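You operate a simulated robot arm through the tools that you are given. There is no shell and no other tool. Be economical: measure what you need, move in short steps, check, and stop when the job is done.

You are at the controls of a simulated robot arm. One attempt, no reset.

JOB
Press the cap of the brass-capped ball unit flush in the lever press.
Fine: unit into the yellow slide, slide in, free the orange knob, lever down, then up again.
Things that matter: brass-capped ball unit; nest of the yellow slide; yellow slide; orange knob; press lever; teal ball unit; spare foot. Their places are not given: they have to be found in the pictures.

It is judged by the outcome, as a careful person would: the job done as asked, and still so three seconds after it is handed in. It fails if anything else is knocked over, pushed out of place, dropped, spilled or broken. A push-on lid holds only when it is set on centred and level and pressed home; a screw cap is set on level and turned clockwise until tight.

ROBOT AND FRAMES
A 7-joint arm with a two-finger parallel gripper, fixed in place. Base frame: the origin is at the foot of the arm, x ahead of it, y to its left, z up; the work surface is at about z = 0.92. Lengths are in m, angles in rad, forces in N, time in s.
With the tool pointing down near the work surface it reaches from about 0.28 to 0.68 m from the base axis. Its first joint turns from -1.152 to 1.152 rad. Payload 1.57 kg.
The tool frame sits at the grasp point between the pads (the TCP): z along the fingers, y along the line on which they close. The tips reach 0.03 m beyond it. Largest opening 0.11 m; finger width 0.024, thickness 0.012; the body of the gripper, 0.048 by 0.112 m, starts 0.078 m behind the TCP.
Orientation is that of the tool frame in the base frame, as a unit quaternion [w, x, y, z]. With the fingers straight down and closing along the base's y, the tool's x points along the base's -x, its y along +y and its z along -z.

CONTROLS
- The arm moves only by the tool apply_moves. Its argument "motion" is a list of rows, each a list of 6 numbers: the shift along the tool's x, y, z in m, then the turn, a rotation vector about the tool's x, y, z in rad. In form: [[dx, dy, dz, rx, ry, rz], ...]. A call has 1 to 8 rows; each row is the pose to reach, as a shift and turn from the pose commanded when the call began, along the tool's axes at that moment. "claw" is the finger opening in m, from 0 to 0.11, set as the call begins (left out, the last holds). Rows are played at 5 a second. More than 0.05 m and 0.15 rad between two rows, or a gripper value outside its range, and nothing of the call is played. Where a pose cannot be reached the arm comes as near as it can. A force on the tool above 60 N (or 10 N above the force at the start of the call, whichever is more), or a blocked arm, ends the call early, and 0.2 s more pass. The fingers move at their own pace (about 0.108 m/s each) and stop on an object; they squeeze with about 43 N. The grip force told is the motor's: it shows also when the fingers shut on nothing. Time passes only in rows, and 0.2 s behind the last, so rows that repeat a pose let the fingers close. The reply holds the time, the measured pose of the TCP, the force on the tool along the base axes, the opening and the grip force, in the units named above and with some noise, and new pictures: "views" is both (left out), scene, wrist or none.
- Cameras (640 x 400 px; columns grow to the right, rows downward): "scene" is fixed at [0.1657, -0.3947, 1.3952]; the picture's right is [0.75, -0.66, 0.00], its down [-0.42, -0.47, -0.78] and it looks along [0.51, 0.58, -0.63] (base axes); focal length 214 px, centre (320, 200). "wrist" rides on the gripper at [-0.036, 0, -0.08] in the tool frame; the picture's right is [0.00, -1.00, 0.00], its down [0.97, 0.00, -0.24] and it looks along [0.24, 0.00, 0.97] (tool axes); focal length 218 px, centre (320, 200).
- locate(camera, pixels): for up to 12 pixels [column, row] of the newest picture of that camera ("zoom" is the newest enlarged one), the place [x, y, z] in the base frame of the surface seen there, good to about 0.002 m. No time passes.
- close_up(camera, box): a new picture of the part [left, top, right, bottom] of that camera's present view, enlarged. No time passes.
- finish_job(): hands the job in; it is judged then, once.

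Go step by step. Measure first, check grasps and placings, and put right what went wrong. The budget is 80 turns and 150 pictures, counting those below and the enlarged ones. Unless the task says otherwise, let go and move clear before handing in, and close with one line.

The tools are called after "Call:" as name(argument=value, ...) on one line, values as JSON. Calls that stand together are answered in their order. apply_moves: Moves the arm, as the interface text tells. Its arguments: {"type":"object","properties":{"motion":{"type":"array","items":{"type":"array","items":{"type":"number"}}},"claw":{"type":"number"},"views":{"type":"string","enum":["both","scene","wrist","none"]}},"required":["motion"]} The other tools are called the same way: locate (camera, pixels) gives the place of the surface under pixels of a picture; close_up (camera, box) takes an enlarged picture of a part of a camera's view; finish_job () hands the job in.

At the start:

```text
time_s: 0.0
ee_pos: [0.2111, -0.2063, 1.3479]
tcp_rot: [0.0, -0.001, 1.0, 0.0]
contact_force: [-0.6, 0.1, -0.1]
grip_width: 0.1101
grip_force: 0.1
```

scene: 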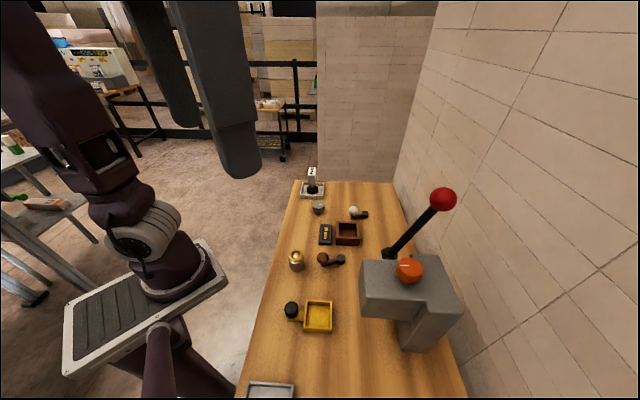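
wrist: 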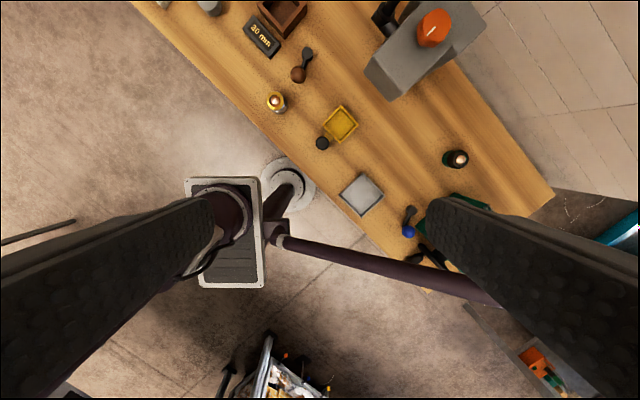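

The scene shows the press (410,290), yellow slide (318,316) with a black knob (291,310), and a brass-capped item (297,260). I'll enlarge both views.

Call:
close_up(camera="scene", box=[260, 170, 480, 308])

Call:
close_up(camera="scene", box=[240, 240, 480, 390])

Call:
close_up(camera="wrist", box=[240, 0, 560, 200])

Call:
locate(camera="scene", pixels=[[297, 254], [297, 266], [291, 308], [318, 316], [305, 302], [332, 302], [330, 331], [304, 331], [410, 268], [443, 199], [390, 254], [340, 350]])

```text
2.90 times, centred on (370, 239) of scene
```

zoom: 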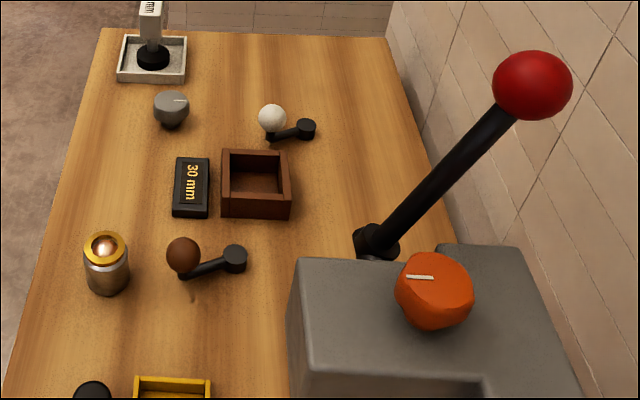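

```text
2.67 times, centred on (360, 315) of scene
```

zoom: 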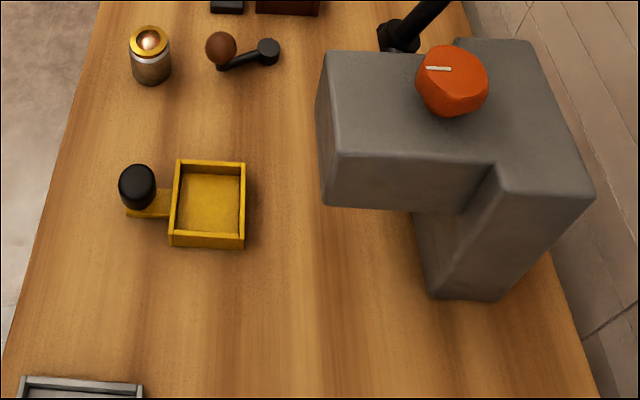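

```text
2.00 times, centred on (400, 100) of wrist
```

zoom: 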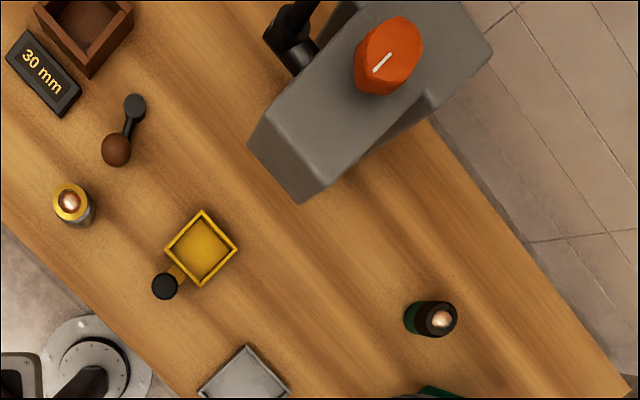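

```text
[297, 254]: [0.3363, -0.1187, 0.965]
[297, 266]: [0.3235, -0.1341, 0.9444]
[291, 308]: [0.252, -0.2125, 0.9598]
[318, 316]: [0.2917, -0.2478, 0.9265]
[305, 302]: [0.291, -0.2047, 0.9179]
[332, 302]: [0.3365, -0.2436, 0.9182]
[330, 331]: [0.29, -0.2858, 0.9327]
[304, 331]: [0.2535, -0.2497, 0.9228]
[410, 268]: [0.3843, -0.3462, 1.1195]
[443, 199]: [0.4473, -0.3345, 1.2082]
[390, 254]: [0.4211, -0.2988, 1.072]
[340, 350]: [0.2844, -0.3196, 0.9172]
```

The brass-capped unit is at about (0.33,-0.125); the teal unit is the dark one at wrist (455,158). I'll measure more points from the wrist zoom.

Call:
locate(camera="zoom", pixels=[[70, 202], [56, 206], [82, 196], [165, 286], [200, 246], [202, 211], [166, 249], [237, 245], [199, 287], [388, 52], [250, 147], [300, 202]])

Call:
locate(camera="scene", pixels=[[363, 262], [361, 312], [365, 297], [420, 298], [436, 310], [462, 312], [401, 345], [428, 350], [394, 248], [437, 200], [297, 272], [297, 249]])

```text
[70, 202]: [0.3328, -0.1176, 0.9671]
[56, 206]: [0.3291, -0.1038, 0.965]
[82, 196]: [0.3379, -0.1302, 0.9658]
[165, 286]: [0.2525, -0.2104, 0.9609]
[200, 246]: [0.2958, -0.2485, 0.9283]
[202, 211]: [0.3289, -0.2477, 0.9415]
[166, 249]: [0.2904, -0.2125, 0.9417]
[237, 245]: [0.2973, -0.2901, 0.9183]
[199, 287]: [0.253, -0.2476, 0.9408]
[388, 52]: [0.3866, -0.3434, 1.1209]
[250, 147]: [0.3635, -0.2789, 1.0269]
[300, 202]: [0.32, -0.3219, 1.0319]
```

```text
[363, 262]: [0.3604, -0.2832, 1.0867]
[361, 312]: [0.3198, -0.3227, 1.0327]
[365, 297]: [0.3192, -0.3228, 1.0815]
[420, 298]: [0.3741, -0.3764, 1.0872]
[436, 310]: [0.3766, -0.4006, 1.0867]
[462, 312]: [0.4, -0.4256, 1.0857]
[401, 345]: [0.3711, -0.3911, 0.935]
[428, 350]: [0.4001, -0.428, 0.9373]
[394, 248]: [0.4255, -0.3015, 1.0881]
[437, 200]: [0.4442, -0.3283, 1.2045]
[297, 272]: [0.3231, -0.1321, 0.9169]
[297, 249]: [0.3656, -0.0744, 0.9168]
```

The unit's top is at (0.333,-0.117,0.966). The press/slide axis is about u=(0.74,-0.67), so I'll move above the unit with a yaw of 0.73 and look.

Call:
apply_moves(motion=[[-0.017, 0.013, 0.035, 0, 0, 0.104], [-0.035, 0.025, 0.071, 0, 0, 0.208], [-0.052, 0.038, 0.106, 0, 0, 0.313], [-0.07, 0.051, 0.142, 0, 0, 0.417], [-0.087, 0.064, 0.177, 0, 0, 0.521], [-0.105, 0.076, 0.213, 0, 0, 0.626], [-0.122, 0.089, 0.248, 0, 0, 0.73], [-0.122, 0.089, 0.248, 0, 0, 0.73]], claw=0.07)

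```text
time_s: 1.8
ee_pos: [0.3371, -0.1182, 1.0961]
tcp_rot: [0.001, 0.358, 0.934, 0.001]
contact_force: [0.3, 0.4, -0.7]
grip_width: 0.0701
grip_force: 0.1
```

scene: 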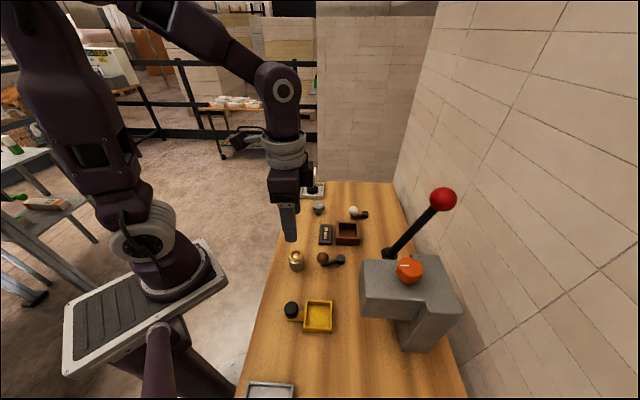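
wrist: 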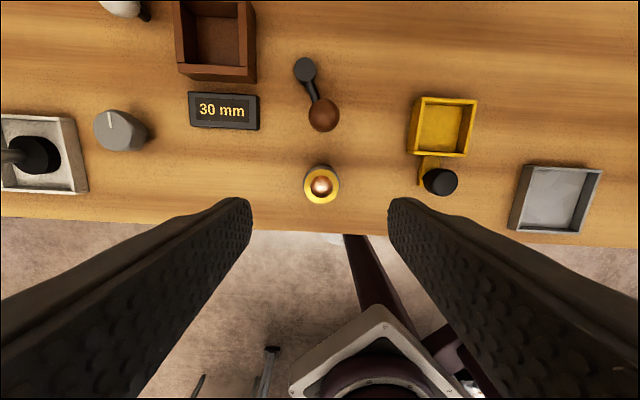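

The view is now aligned with the table, with the unit at wrist (322,184). I'll enlarge it and measure.

Call:
close_up(camera="wrist", box=[270, 75, 500, 219])

Call:
locate(camera="wrist", pixels=[[321, 188], [304, 188], [339, 188], [321, 203], [416, 98], [477, 101], [469, 157], [409, 152], [440, 125], [441, 182], [322, 113], [321, 166]])

```text
2.78 times, centred on (385, 147) of wrist
```

zoom: 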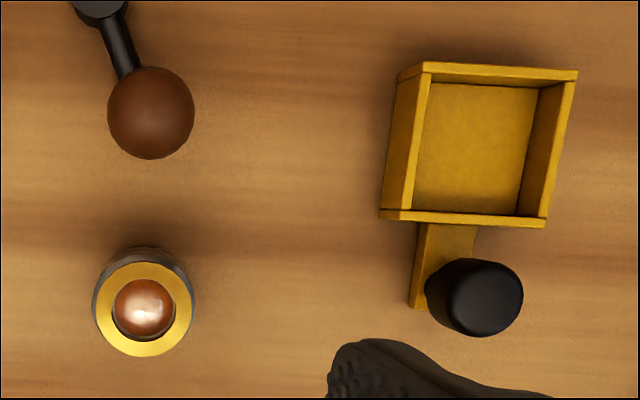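

```text
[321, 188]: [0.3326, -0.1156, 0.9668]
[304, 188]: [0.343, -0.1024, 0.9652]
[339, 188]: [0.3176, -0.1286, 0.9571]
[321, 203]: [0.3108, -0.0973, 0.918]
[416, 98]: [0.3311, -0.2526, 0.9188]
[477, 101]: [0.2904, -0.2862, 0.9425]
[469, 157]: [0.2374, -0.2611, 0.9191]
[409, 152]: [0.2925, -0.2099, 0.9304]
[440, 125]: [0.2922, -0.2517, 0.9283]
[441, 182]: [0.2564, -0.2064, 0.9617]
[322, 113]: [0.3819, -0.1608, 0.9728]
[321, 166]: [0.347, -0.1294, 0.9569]
```

I'll get finer points on the zoom.

Call:
locate(camera="zoom", pixels=[[427, 67], [573, 76], [542, 222], [386, 215], [434, 90], [534, 92], [513, 211], [418, 205], [485, 297], [146, 265], [146, 353], [99, 309]])

Call:
locate(camera="zoom", pixels=[[189, 306], [146, 250], [430, 255], [420, 302], [470, 235], [150, 113], [475, 150], [436, 290], [516, 295]])

```text
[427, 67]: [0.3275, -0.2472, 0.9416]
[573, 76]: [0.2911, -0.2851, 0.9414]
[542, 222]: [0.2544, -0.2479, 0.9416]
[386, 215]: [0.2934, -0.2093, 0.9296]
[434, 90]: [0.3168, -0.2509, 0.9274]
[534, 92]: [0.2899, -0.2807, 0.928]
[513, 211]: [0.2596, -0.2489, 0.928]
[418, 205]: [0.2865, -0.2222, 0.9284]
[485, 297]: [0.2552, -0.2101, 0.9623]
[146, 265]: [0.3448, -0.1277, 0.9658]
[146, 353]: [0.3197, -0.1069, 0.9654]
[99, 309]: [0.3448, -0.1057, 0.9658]
```

```text
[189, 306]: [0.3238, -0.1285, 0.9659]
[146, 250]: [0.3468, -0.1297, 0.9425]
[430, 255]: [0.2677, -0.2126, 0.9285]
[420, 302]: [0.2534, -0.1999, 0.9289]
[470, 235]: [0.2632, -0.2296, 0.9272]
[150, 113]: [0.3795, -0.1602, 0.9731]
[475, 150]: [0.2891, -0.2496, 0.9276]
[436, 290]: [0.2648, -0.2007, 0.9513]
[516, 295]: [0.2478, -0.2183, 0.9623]
```

The tray centre is (0.291,-0.248), with its rim at 0.9415, floor at 0.928 and axis at -45°. The unit is centred at (0.333,-0.117) with a diameter of about 0.034. I'll descend partway over it and check.

Call:
apply_moves(motion=[[0.0037, -0.002, 0.035, 0, 0, 0.055], [0.0037, -0.002, 0.07, 0, 0, 0.055], [0.0037, -0.002, 0.095, 0, 0, 0.055], [0.0037, -0.002, 0.095, 0, 0, 0.055], [0.0037, -0.002, 0.095, 0, 0, 0.055]])

```text
time_s: 3.0
ee_pos: [0.3292, -0.1171, 1.0018]
tcp_rot: [0.001, 0.382, 0.924, 0.0]
contact_force: [-0.5, 0.3, 0.5]
grip_width: 0.0701
grip_force: 0.1
```

scene: 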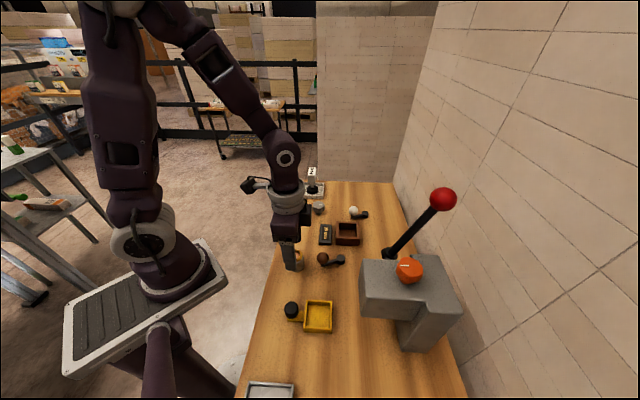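
wrist: 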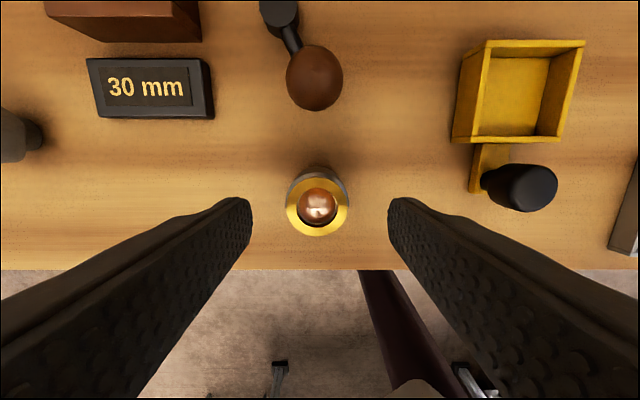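

The unit is almost centred at (318,207), about 3 mm toward +u. I'll correct, descend to z≈0.968 and close gently.

Call:
apply_moves(motion=[[-0.003, 0.001, 0, 0, 0, 0], [-0.003, 0.001, 0.017, 0, 0, 0], [-0.003, 0.001, 0.034, 0, 0, 0], [-0.003, 0.001, 0.034, 0, 0, 0]], claw=0.07, views="wrist")

```text
time_s: 4.0
ee_pos: [0.3311, -0.1167, 0.9693]
tcp_rot: [0.0, 0.383, 0.924, 0.0]
contact_force: [0.5, -0.5, -0.8]
grip_width: 0.07
grip_force: 0.1
```

wrist: 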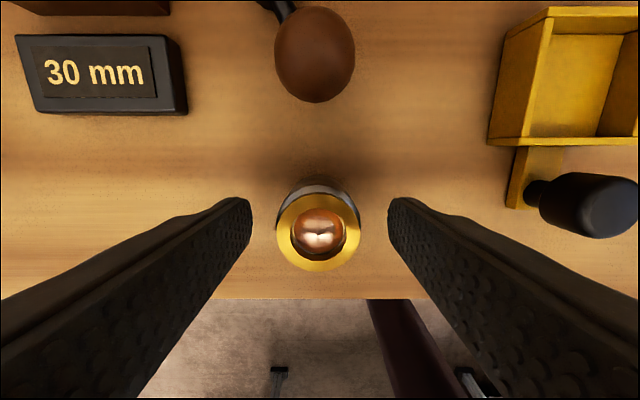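

The unit is centred between the fingers at (318,234), so I'll close on it.

Call:
apply_moves(motion=[[-0.001, 0, 0, 0, 0, 0], [-0.001, 0, 0, 0, 0, 0], [-0.001, 0, 0, 0, 0, 0], [-0.001, 0, 0, 0, 0, 0]], claw=0.0, views="wrist")

```text
time_s: 5.0
ee_pos: [0.3331, -0.1171, 0.9699]
tcp_rot: [0.0, 0.383, 0.924, 0.0]
contact_force: [0.1, -0.3, 0.5]
grip_width: 0.0366
grip_force: 43.3
```

wrist: 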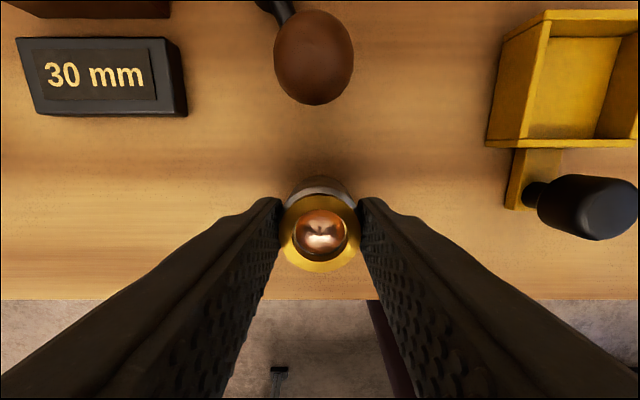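

Gripped at 0.0366. I'll lift and carry it over the tray.

Call:
apply_moves(motion=[[0, 0, -0.035, 0, 0, 0], [0, 0, -0.07, 0, 0, 0], [-0.016, -0.03, -0.07, 0, 0, 0], [-0.032, -0.061, -0.07, 0, 0, 0], [-0.048, -0.092, -0.07, 0, 0, 0], [-0.063, -0.1223, -0.07, 0, 0, 0], [-0.063, -0.1223, -0.07, 0, 0, 0], [-0.063, -0.1223, -0.07, 0, 0, 0]])

```text
time_s: 6.8
ee_pos: [0.2925, -0.2491, 1.0417]
tcp_rot: [0.0, 0.383, 0.924, 0.0]
contact_force: [0.3, 0.7, -1.3]
grip_width: 0.0366
grip_force: 43.2
```

scene: 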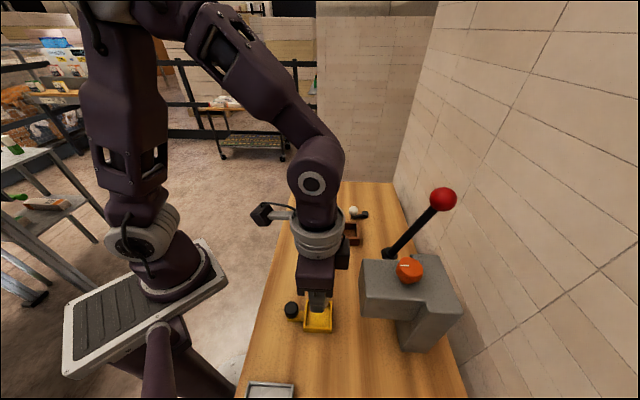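
wrist: 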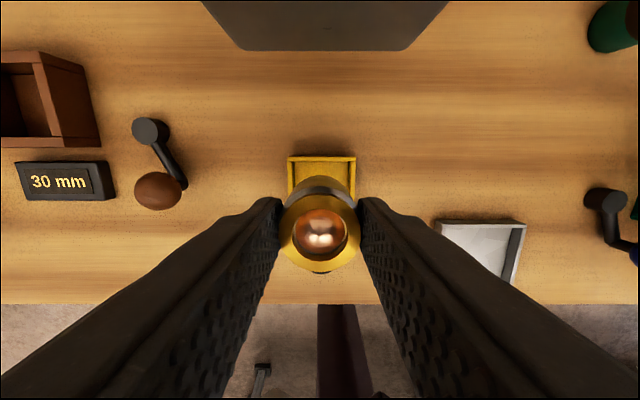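

I'll check the tray's position relative to the held unit.

Call:
locate(camera="wrist", pixels=[[290, 158], [354, 158], [291, 190], [353, 190], [322, 162], [320, 199]])

Call:
close_up(camera="wrist", box=[256, 140, 384, 220])

```text
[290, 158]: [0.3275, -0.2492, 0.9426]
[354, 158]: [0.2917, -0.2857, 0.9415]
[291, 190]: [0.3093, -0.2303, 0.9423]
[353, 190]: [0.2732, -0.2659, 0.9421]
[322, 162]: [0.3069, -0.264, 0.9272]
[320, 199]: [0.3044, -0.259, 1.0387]
```

```text
5.00 times, centred on (320, 180) of wrist
```

zoom: 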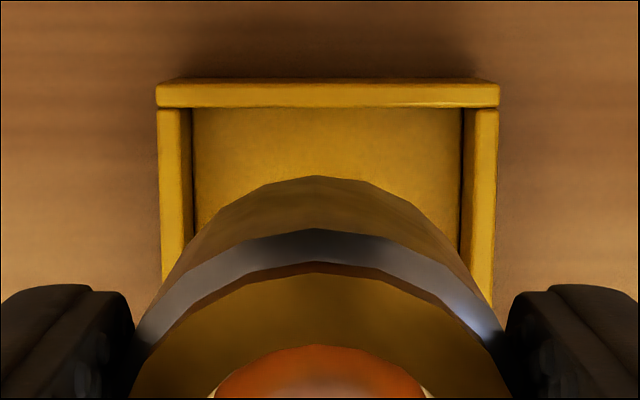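

The tray centre is about 1.3 mm toward tool -y. I'll correct and lower until the unit rests.

Call:
apply_moves(motion=[[0.001, -0.0013, 0.02, 0, 0, 0], [0.001, -0.0013, 0.04, 0, 0, 0], [0.001, -0.0013, 0.054, 0, 0, 0], [0.001, -0.0013, 0.0595, 0, 0, 0], [0.001, -0.0013, 0.0595, 0, 0, 0]])

```text
time_s: 8.0
ee_pos: [0.2918, -0.2493, 0.9816]
tcp_rot: [0.0, 0.383, 0.924, 0.0]
contact_force: [-0.5, 0.4, -1.3]
grip_width: 0.0367
grip_force: 43.3
```

scene: 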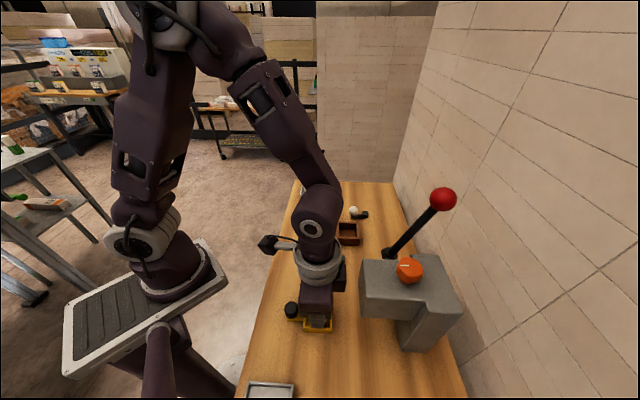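
wrist: 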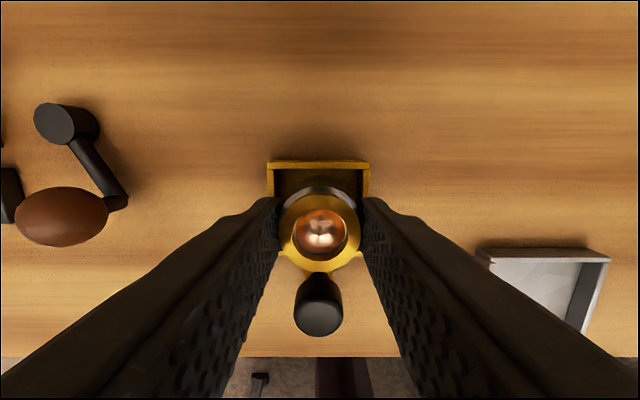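

It sits well centred in the tray, still without contact. I'll lower 2 mm more.

Call:
apply_moves(motion=[[0, 0, 0.001, 0, 0, 0], [0, 0, 0.002, 0, 0, 0], [0, 0, 0.002, 0, 0, 0]], views="none")

```text
time_s: 8.8
ee_pos: [0.2906, -0.2487, 0.9793]
tcp_rot: [0.0, 0.383, 0.924, 0.0]
contact_force: [0.8, 1.1, -1.4]
grip_width: 0.0369
grip_force: 43.1
```

Still no clear contact, so I'll go 1.5 mm more.

Call:
apply_moves(motion=[[0, 0, 0.0007, 0, 0, 0], [0, 0, 0.0015, 0, 0, 0], [0, 0, 0.0015, 0, 0, 0]], views="wrist")

```text
time_s: 9.6
ee_pos: [0.289, -0.2497, 0.9778]
tcp_rot: [0.001, 0.382, 0.924, 0.0]
contact_force: [1.1, 1.4, 8.8]
grip_width: 0.0366
grip_force: 43.2
```

wrist: 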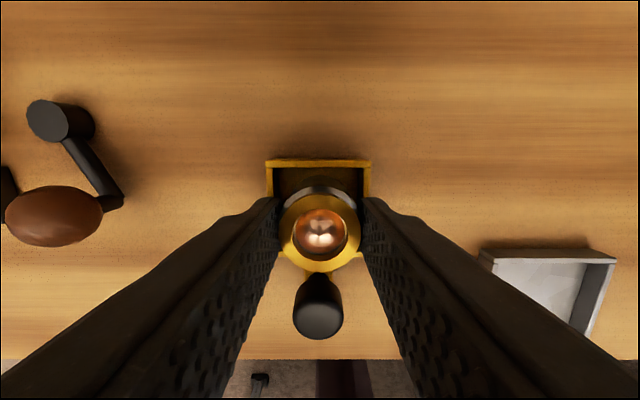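

Contact: 9 N upward, so the unit rests on the tray floor. I'll release and rise.

Call:
apply_moves(motion=[[0, 0, -0.0005, 0, 0, 0], [0, 0, -0.0005, 0, 0, 0], [0, 0, -0.0005, 0, 0, 0], [0, 0, -0.03, 0, 0, 0], [0, 0, -0.06, 0, 0, 0], [0.02, 0, -0.1, 0, 0, 0], [0.03, 0, -0.12, 0, 0, 0], [0.03, 0, -0.12, 0, 0, 0]], claw=0.07)

```text
time_s: 11.4
ee_pos: [0.2703, -0.2277, 1.0955]
tcp_rot: [0.0, 0.383, 0.924, 0.0]
contact_force: [-0.2, 0.2, -0.3]
grip_width: 0.0697
grip_force: 0.1
```

scene: 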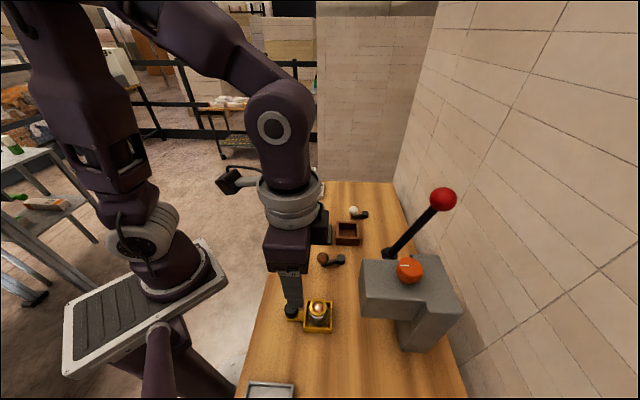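
wrist: 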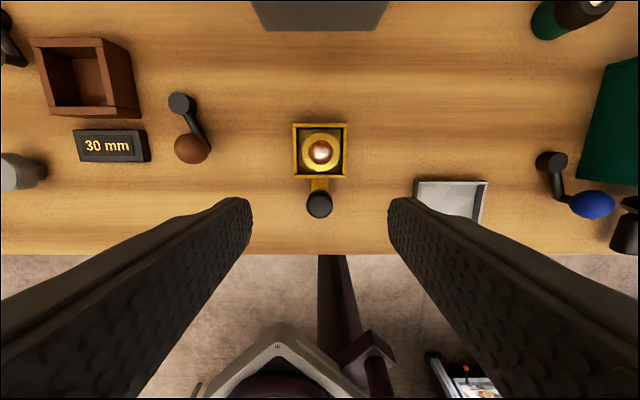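

The unit stands in the nest. I'll tilt the camera toward the press to see under the head and find the slide channel.

Call:
apply_moves(motion=[[0, 0, 0, 0, -0.14, 0], [0, 0, 0, 0, -0.28, 0], [0, 0, 0, 0, -0.42, 0], [0, 0, 0, 0, -0.56, 0], [0, 0, 0.0, 0, -0.7, 0], [0, 0, 0, 0, -0.7, 0]])

```text
time_s: 12.8
ee_pos: [0.2695, -0.2273, 1.0965]
tcp_rot: [0.307, 0.36, 0.872, -0.125]
contact_force: [-0.1, -0.3, -0.2]
grip_width: 0.07
grip_force: 0.1
```

scene: 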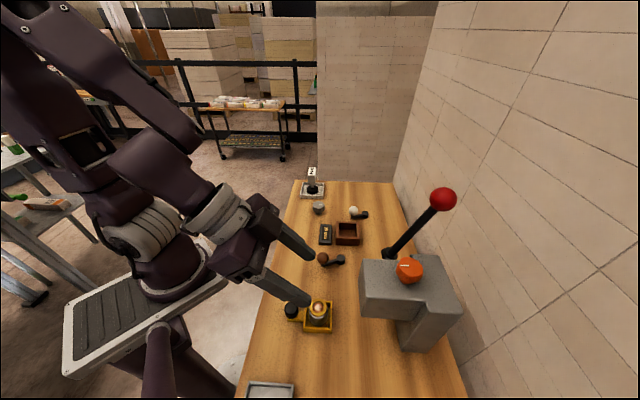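
wrist: 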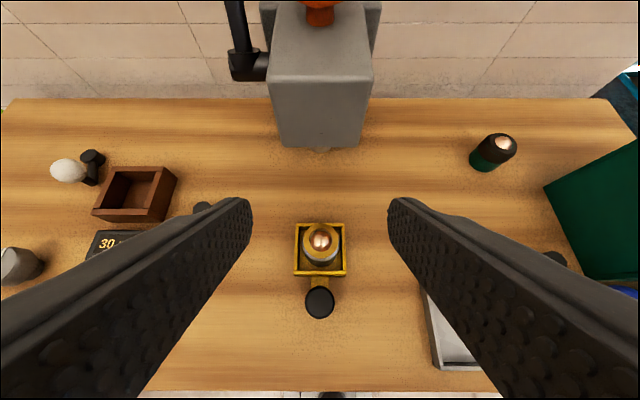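

The slide is aligned with the head. I'll tilt a bit more and drop slightly to see beneath it.

Call:
apply_moves(motion=[[0.008, 0, 0.01, 0, -0.13, 0], [0.017, 0, 0.02, 0, -0.26, 0], [0.0258, 0, 0.0306, 0, -0.4, 0], [0.0258, 0, 0.0306, 0, -0.4, 0]], views="wrist")

Call:
close_up(camera="wrist", box=[200, 0, 440, 150])

```text
time_s: 13.8
ee_pos: [0.2697, -0.2677, 1.1608]
tcp_rot: [0.456, 0.316, 0.804, -0.214]
contact_force: [-0.7, -1.2, -0.5]
grip_width: 0.0702
grip_force: 0.1
out of reach, approached as far as the arm can: row 1, 2, 3, 4
```

wrist: 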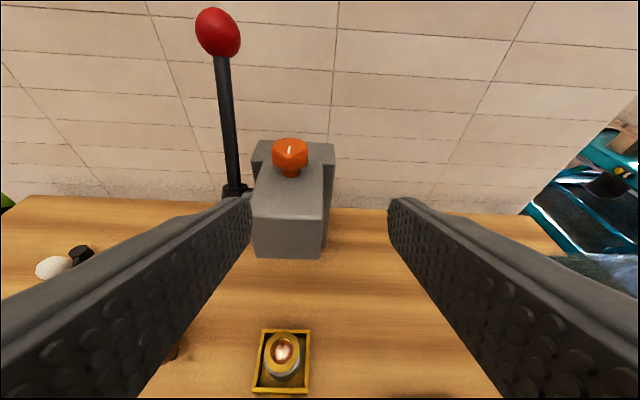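

```text
2.67 times, centred on (320, 75) of wrist
```

zoom: 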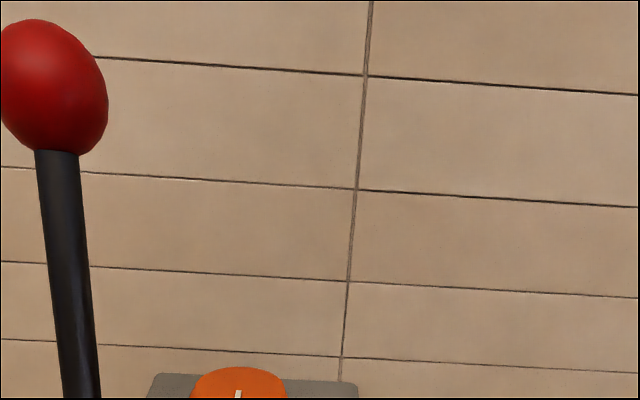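

That was out of reach, but it gives a good front view. I'll measure the lever and orange knob here.

Call:
locate(camera="wrist", pixels=[[218, 32], [200, 32], [240, 32], [222, 62], [226, 120], [232, 175], [290, 157], [274, 157], [307, 157], [289, 147], [254, 215], [322, 222]])

Call:
close_up(camera="wrist", box=[210, 120, 370, 220])

Call:
close_up(camera="scene", box=[350, 170, 478, 360])

```text
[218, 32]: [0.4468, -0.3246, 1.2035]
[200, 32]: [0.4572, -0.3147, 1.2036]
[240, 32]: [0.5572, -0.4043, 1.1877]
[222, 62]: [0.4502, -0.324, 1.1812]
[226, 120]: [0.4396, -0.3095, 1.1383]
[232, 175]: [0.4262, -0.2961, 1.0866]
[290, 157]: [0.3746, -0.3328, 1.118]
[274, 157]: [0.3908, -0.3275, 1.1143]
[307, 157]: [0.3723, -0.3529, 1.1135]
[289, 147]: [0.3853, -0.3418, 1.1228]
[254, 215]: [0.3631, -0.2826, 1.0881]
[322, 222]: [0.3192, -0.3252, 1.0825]
```

```text
4.00 times, centred on (290, 170) of wrist
```

zoom: 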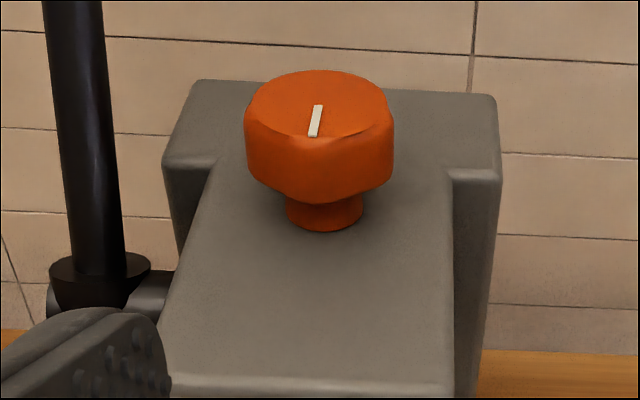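

```text
2.11 times, centred on (414, 265) of scene
```

zoom: 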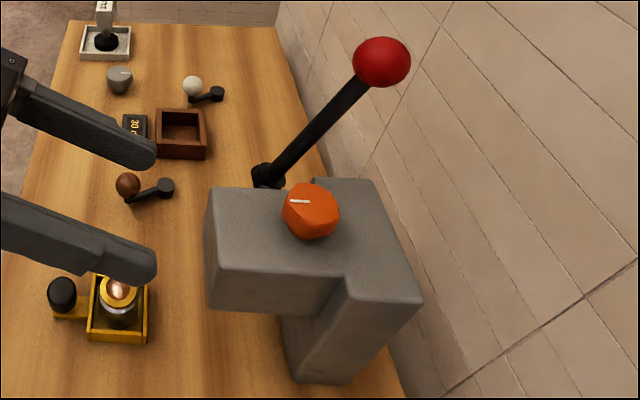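

The lever pivots at about (0.426,-0.296,1.07) with its ball near (0.460,-0.333,1.201), and the orange knob is at (0.385,-0.342,1.11). I'll tilt back to about 0.5 rad and see where the pose ends.

Call:
apply_moves(motion=[[0, 0, -0.01, 0, 0.13, 0], [0, 0, -0.02, 0, 0.26, 0], [0, 0, -0.03, 0, 0.4, 0], [0, 0, -0.03, 0, 0.5, 0], [0, 0, -0.03, 0, 0.6, 0], [0, 0, -0.03, 0, 0.6, 0]], views="wrist")

```text
time_s: 15.2
ee_pos: [0.2528, -0.2484, 1.1738]
tcp_rot: [0.196, 0.364, 0.904, -0.11]
contact_force: [-0.6, 0.0, 0.3]
grip_width: 0.0701
grip_force: 0.0
out of reach, approached as far as the arm can: row 2
```

wrist: 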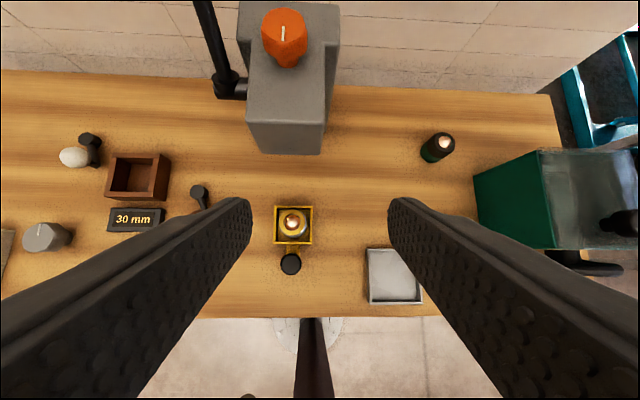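

I'm at a tilt of about 0.4 rad. I'll locate the slide knob and nest again from here.

Call:
locate(camera="wrist", pixels=[[290, 266], [281, 266], [299, 266], [276, 207], [311, 207], [312, 243], [276, 243], [292, 221], [290, 257]])

Call:
close_up(camera="wrist", box=[230, 190, 350, 290])

```text
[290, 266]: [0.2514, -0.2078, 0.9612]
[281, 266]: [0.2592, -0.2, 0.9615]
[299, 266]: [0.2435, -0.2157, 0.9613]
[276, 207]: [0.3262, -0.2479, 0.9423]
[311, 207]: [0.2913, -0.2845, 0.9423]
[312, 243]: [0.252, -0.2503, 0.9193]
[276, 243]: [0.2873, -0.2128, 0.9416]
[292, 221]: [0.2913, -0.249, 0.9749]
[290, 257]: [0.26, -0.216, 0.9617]
```

```text
4.00 times, centred on (290, 240) of wrist
```

zoom: 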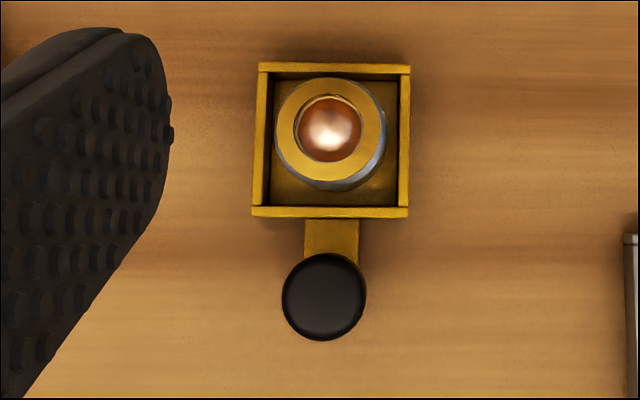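

The knob centre is (0.2525,-0.209), top 0.961. I'll move above it with a clean 0.4 rad tilt.

Call:
apply_moves(motion=[[0.023, 0.009, 0.031, -0.012, 0.012, 0.008], [0.046, 0.018, 0.062, -0.024, 0.025, 0.015], [0.068, 0.027, 0.094, -0.036, 0.037, 0.022], [0.091, 0.0366, 0.125, -0.048, 0.05, 0.03], [0.091, 0.0366, 0.125, -0.048, 0.05, 0.03], [0.091, 0.0366, 0.125, -0.048, 0.05, 0.03]], claw=0.06)

```text
time_s: 16.6
ee_pos: [0.2515, -0.2087, 1.0274]
tcp_rot: [0.185, 0.377, 0.906, -0.052]
contact_force: [-1.4, 0.9, 0.5]
grip_width: 0.0602
grip_force: 0.1
out of reach, approached as far as the arm can: row 3, 4
```

scene: 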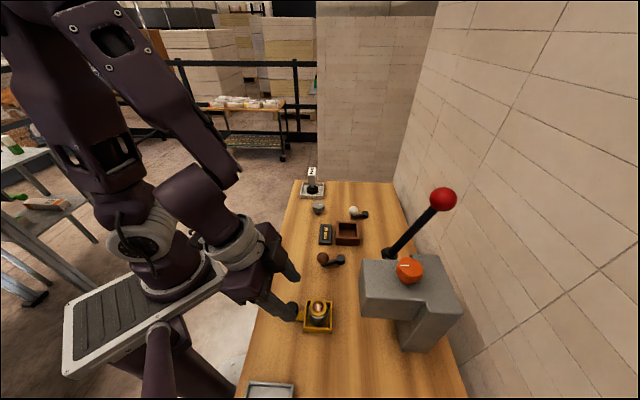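
wrist: 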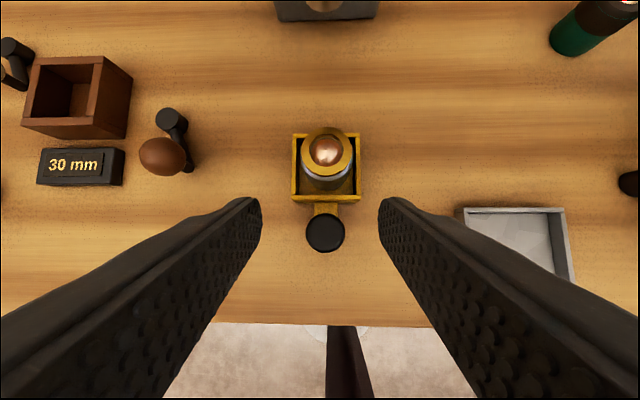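

The tilt is at its reach limit, so I'll reduce it to 0.25 rad while descending around the knob.

Call:
apply_moves(motion=[[0.001, 0, 0, 0.023, 0.067, -0.004], [0.001, 0, 0, 0.045, 0.134, -0.008], [0.012, -0.001, 0.03, 0.045, 0.134, -0.008], [0.0229, -0.0021, 0.0586, 0.045, 0.134, -0.008], [0.0229, -0.0021, 0.0586, 0.045, 0.134, -0.008]], claw=0.06)

```text
time_s: 17.8
ee_pos: [0.2541, -0.2125, 0.9568]
tcp_rot: [0.115, 0.379, 0.916, -0.071]
contact_force: [-0.9, 0.3, 0.9]
grip_width: 0.0601
grip_force: 0.0
```

scene: 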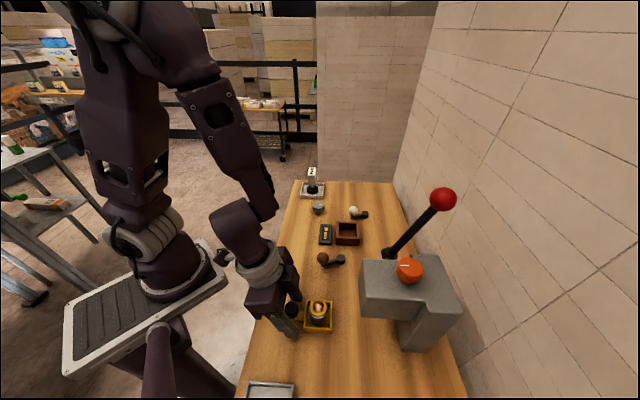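
wrist: 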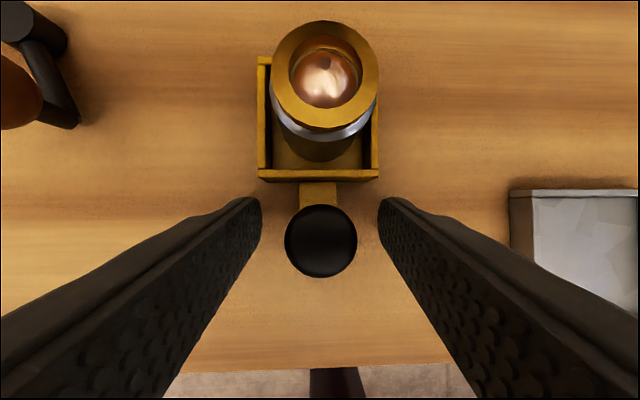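

The knob is centred between the fingers at (320,240). I'll fix the small roll and close.

Call:
apply_moves(motion=[[0, 0, -0.003, -0.043, 0, 0], [0, 0, -0.003, -0.043, 0, 0]], claw=0.06, views="none")

Call:
apply_moves(motion=[[0, 0, 0, 0, 0, 0], [0, 0, 0, 0, 0, 0], [0, 0, 0, 0, 0, 0], [0, 0, 0, 0, 0, 0]], claw=0.0)

```text
time_s: 18.4
ee_pos: [0.2507, -0.2098, 0.9585]
tcp_rot: [0.124, 0.377, 0.916, -0.052]
contact_force: [-0.3, -0.7, 0.3]
grip_width: 0.0601
grip_force: 0.1
```

```text
time_s: 19.4
ee_pos: [0.2522, -0.2105, 0.9599]
tcp_rot: [0.123, 0.377, 0.917, -0.051]
contact_force: [8.8, 10.0, 4.8]
grip_width: 0.0276
grip_force: 38.0
```

scene: 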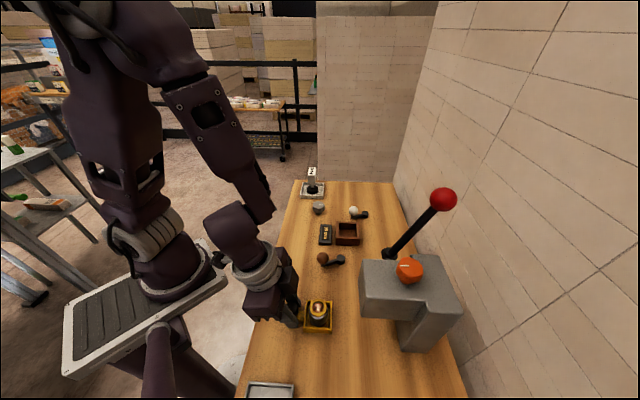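
wrist: 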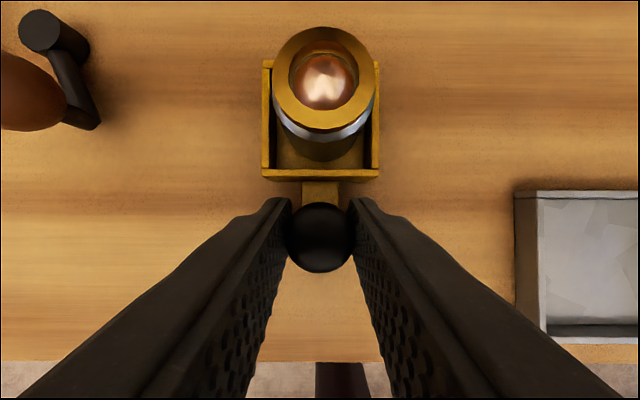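

Gripped; the 13 N side force shows the slide is guided. I'll shift 1 mm to +y to relax it and push 4 cm along u.

Call:
apply_moves(motion=[[0, 0.001, 0, 0, 0, 0], [-0.0097, 0.001, 0.0026, 0, 0, 0], [-0.0193, 0.001, 0.0053, 0, 0, 0], [-0.029, 0.001, 0.0079, 0, 0, 0], [-0.0386, 0.001, 0.0106, 0, 0, 0], [-0.0386, 0.001, 0.0106, 0, 0, 0]])

```text
time_s: 20.8
ee_pos: [0.2813, -0.2391, 0.9584]
tcp_rot: [0.122, 0.379, 0.916, -0.052]
contact_force: [12.0, 10.5, 10.0]
grip_width: 0.0277
grip_force: 38.3
```

scene: 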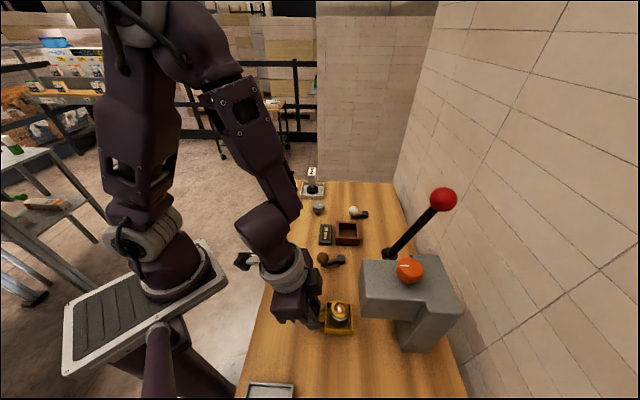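
wrist: 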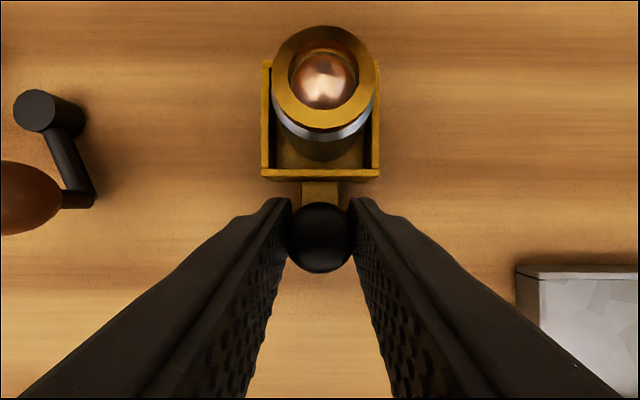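

The slide moves well. I'll continue 4 cm, with small relief up and to +y.

Call:
apply_moves(motion=[[0, 0.0015, -0.001, 0, 0, 0], [-0.0097, 0.0015, 0.0016, 0, 0, 0], [-0.0193, 0.0015, 0.0043, 0, 0, 0], [-0.029, 0.0015, 0.0069, 0, 0, 0], [-0.0386, 0.0015, 0.0096, 0, 0, 0], [-0.0386, 0.0015, 0.0096, 0, 0, 0]])

```text
time_s: 22.2
ee_pos: [0.31, -0.2669, 0.9578]
tcp_rot: [0.123, 0.377, 0.917, -0.051]
contact_force: [2.9, 2.9, -11.3]
grip_width: 0.0276
grip_force: 38.7
```

scene: 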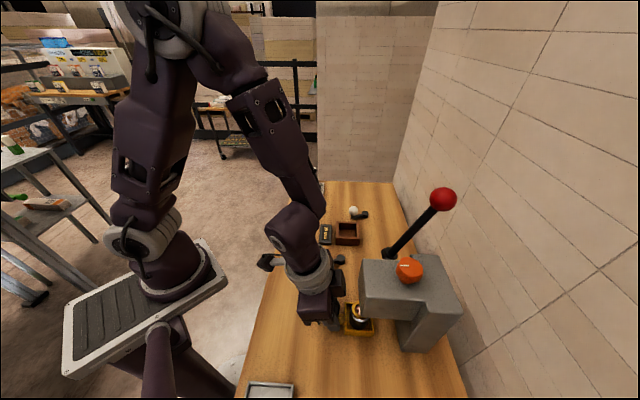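
wrist: 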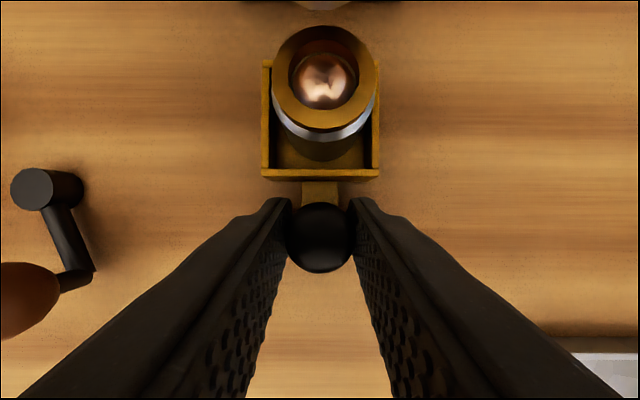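

80 mm travelled. I'll push on another 3 cm in small steps.

Call:
apply_moves(motion=[[-0.0077, 0, 0.0026, 0, 0, 0], [-0.0155, 0, 0.0047, 0, 0, 0], [-0.0232, 0, 0.0068, 0, 0, 0], [-0.029, 0, 0.0084, 0, 0, 0], [-0.029, 0, 0.0084, 0, 0, 0]])

```text
time_s: 23.3
ee_pos: [0.3276, -0.2844, 0.9592]
tcp_rot: [0.119, 0.38, 0.916, -0.05]
contact_force: [-18.0, 17.0, 23.9]
grip_width: 0.0275
grip_force: 38.1
stopped in row 5: the force on the tool passed its limit (the readings are from after the stop); the commanded pose is now the measured one
```

scene: 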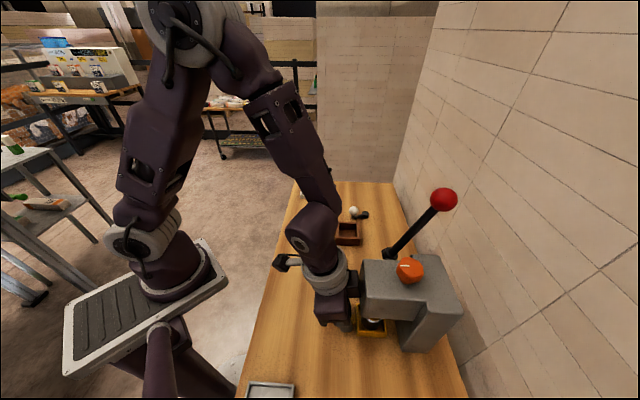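
wrist: 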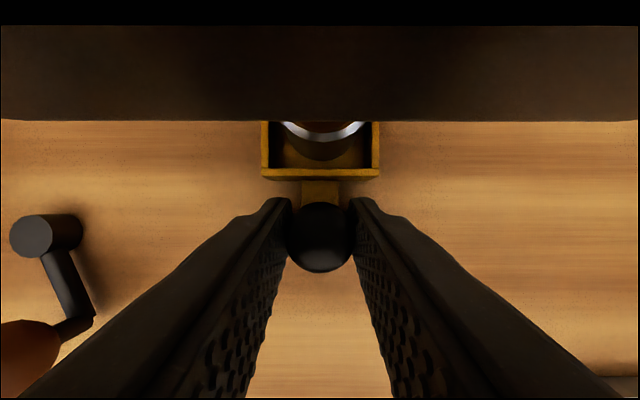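

It stopped at about 106 mm travel with -25 N. That's either the end stop or the gripper touching the head. I'll release and back off to look.

Call:
apply_moves(motion=[[0.001, 0, 0, 0, 0, 0], [0.001, 0, 0, 0, 0, 0], [0.001, 0, 0, 0, 0, 0], [0.02, 0, -0.02, 0, 0, 0], [0.04, 0, -0.05, 0, -0.1, 0], [0.05, 0, -0.08, 0, -0.2, 0], [0.05, 0, -0.08, 0, -0.25, 0], [0.05, 0, -0.08, 0, -0.25, 0]], claw=0.06)

```text
time_s: 25.1
ee_pos: [0.2729, -0.2356, 1.0211]
tcp_rot: [0.22, 0.371, 0.897, -0.099]
contact_force: [-0.7, -0.4, -0.2]
grip_width: 0.0601
grip_force: 0.1
out of reach, approached as far as the arm can: row 7, 8
```

scene: 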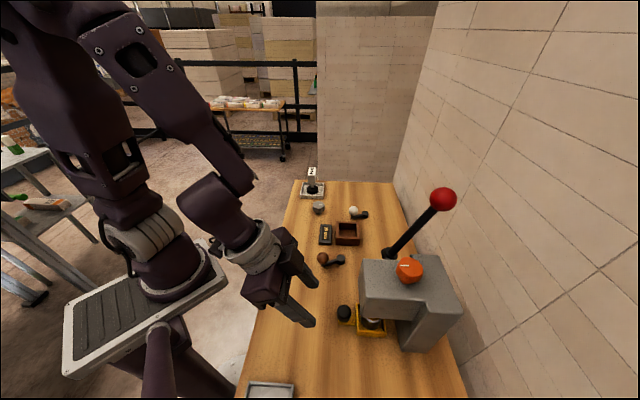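
wrist: 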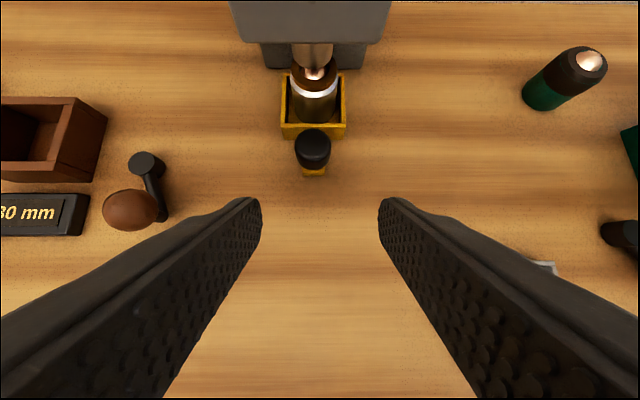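

Now the ram at (312,55) and column are visible. I'll zoom and measure.

Call:
close_up(camera="wrist", box=[230, 20, 400, 126])

Call:
locate(camera="wrist", pixels=[[300, 50], [313, 55], [325, 50], [270, 62], [360, 62], [283, 76], [345, 76], [313, 95], [315, 72], [312, 138]])

```text
3.76 times, centred on (315, 73) of wrist
```

zoom: 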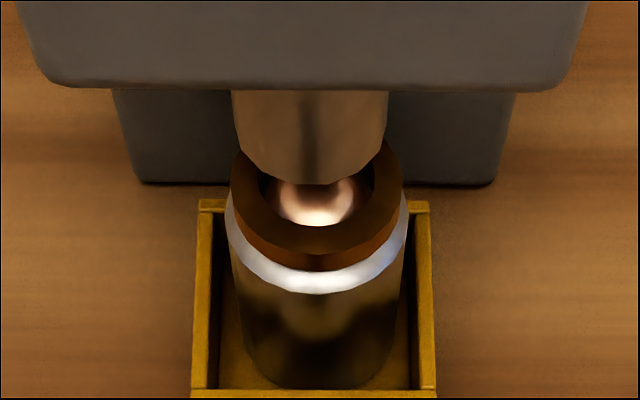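

```text
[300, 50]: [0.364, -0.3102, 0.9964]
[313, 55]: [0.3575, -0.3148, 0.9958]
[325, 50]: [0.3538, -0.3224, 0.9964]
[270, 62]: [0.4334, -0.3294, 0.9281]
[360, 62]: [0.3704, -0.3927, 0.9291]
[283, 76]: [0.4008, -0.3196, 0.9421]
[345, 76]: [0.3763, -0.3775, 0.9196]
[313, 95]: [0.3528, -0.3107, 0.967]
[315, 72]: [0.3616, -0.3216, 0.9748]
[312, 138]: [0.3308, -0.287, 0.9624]
```

The ram centre is at about 108 mm along u and the slide has gone about 107 mm, so this is probably the end stop. To confirm, I'll close the fingers and press gently from behind the black knob.

Call:
apply_moves(motion=[[0.002, 0.0028, 0.03, 0, 0.03, 0], [0.0037, 0.0056, 0.0613, 0, 0.06, 0], [0.0037, 0.0056, 0.0613, 0, 0.06, 0], [0.0037, 0.0056, 0.0613, 0, 0.06, 0]], claw=0.0)

```text
time_s: 26.1
ee_pos: [0.3016, -0.251, 0.9668]
tcp_rot: [0.205, 0.372, 0.901, -0.086]
contact_force: [-0.4, 0.2, 0.2]
grip_width: 0.0
grip_force: 21.5
```

scene: 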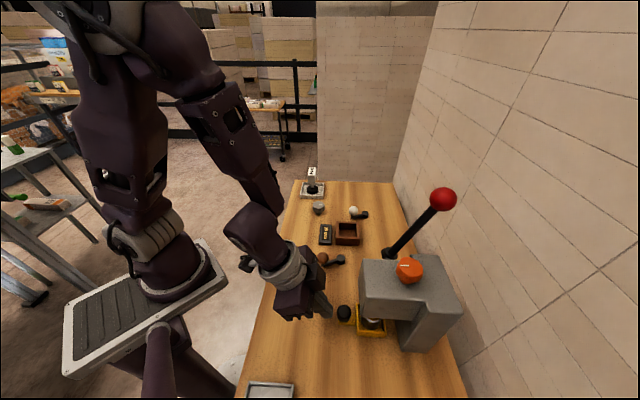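
wrist: 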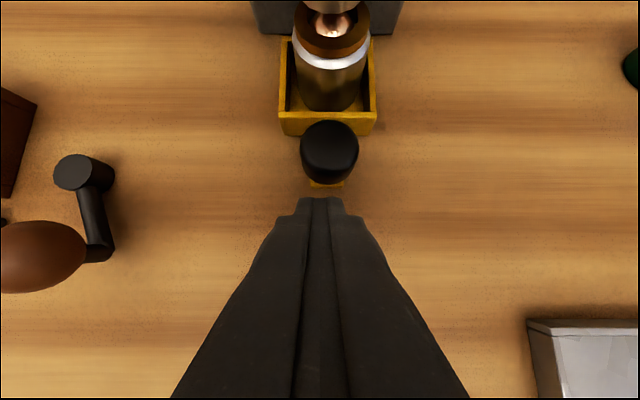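

The fingertips sit behind the knob. I'll shift 4 mm to -y and advance slowly.

Call:
apply_moves(motion=[[0, -0.004, 0, 0, 0, 0], [-0.0045, -0.004, 0.0022, 0, 0, 0], [-0.009, -0.004, 0.0043, 0, 0, 0], [-0.0126, -0.004, 0.0061, 0, 0, 0], [-0.0162, -0.004, 0.0078, 0, 0, 0], [-0.0162, -0.004, 0.0078, 0, 0, 0]], views="wrist")

```text
time_s: 27.5
ee_pos: [0.3054, -0.2598, 0.9643]
tcp_rot: [0.195, 0.374, 0.903, -0.079]
contact_force: [-47.3, 36.0, -8.4]
grip_width: 0.0002
grip_force: 21.2
```

wrist: 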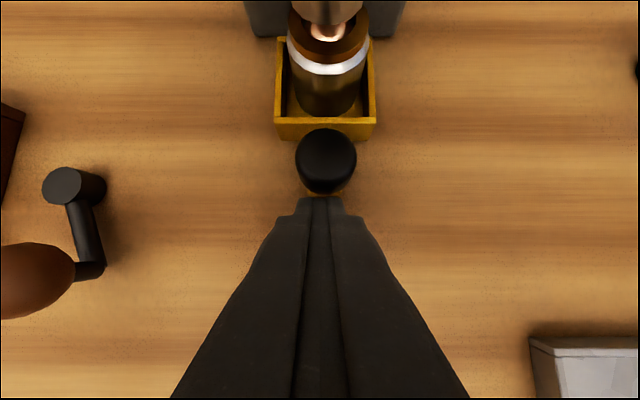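

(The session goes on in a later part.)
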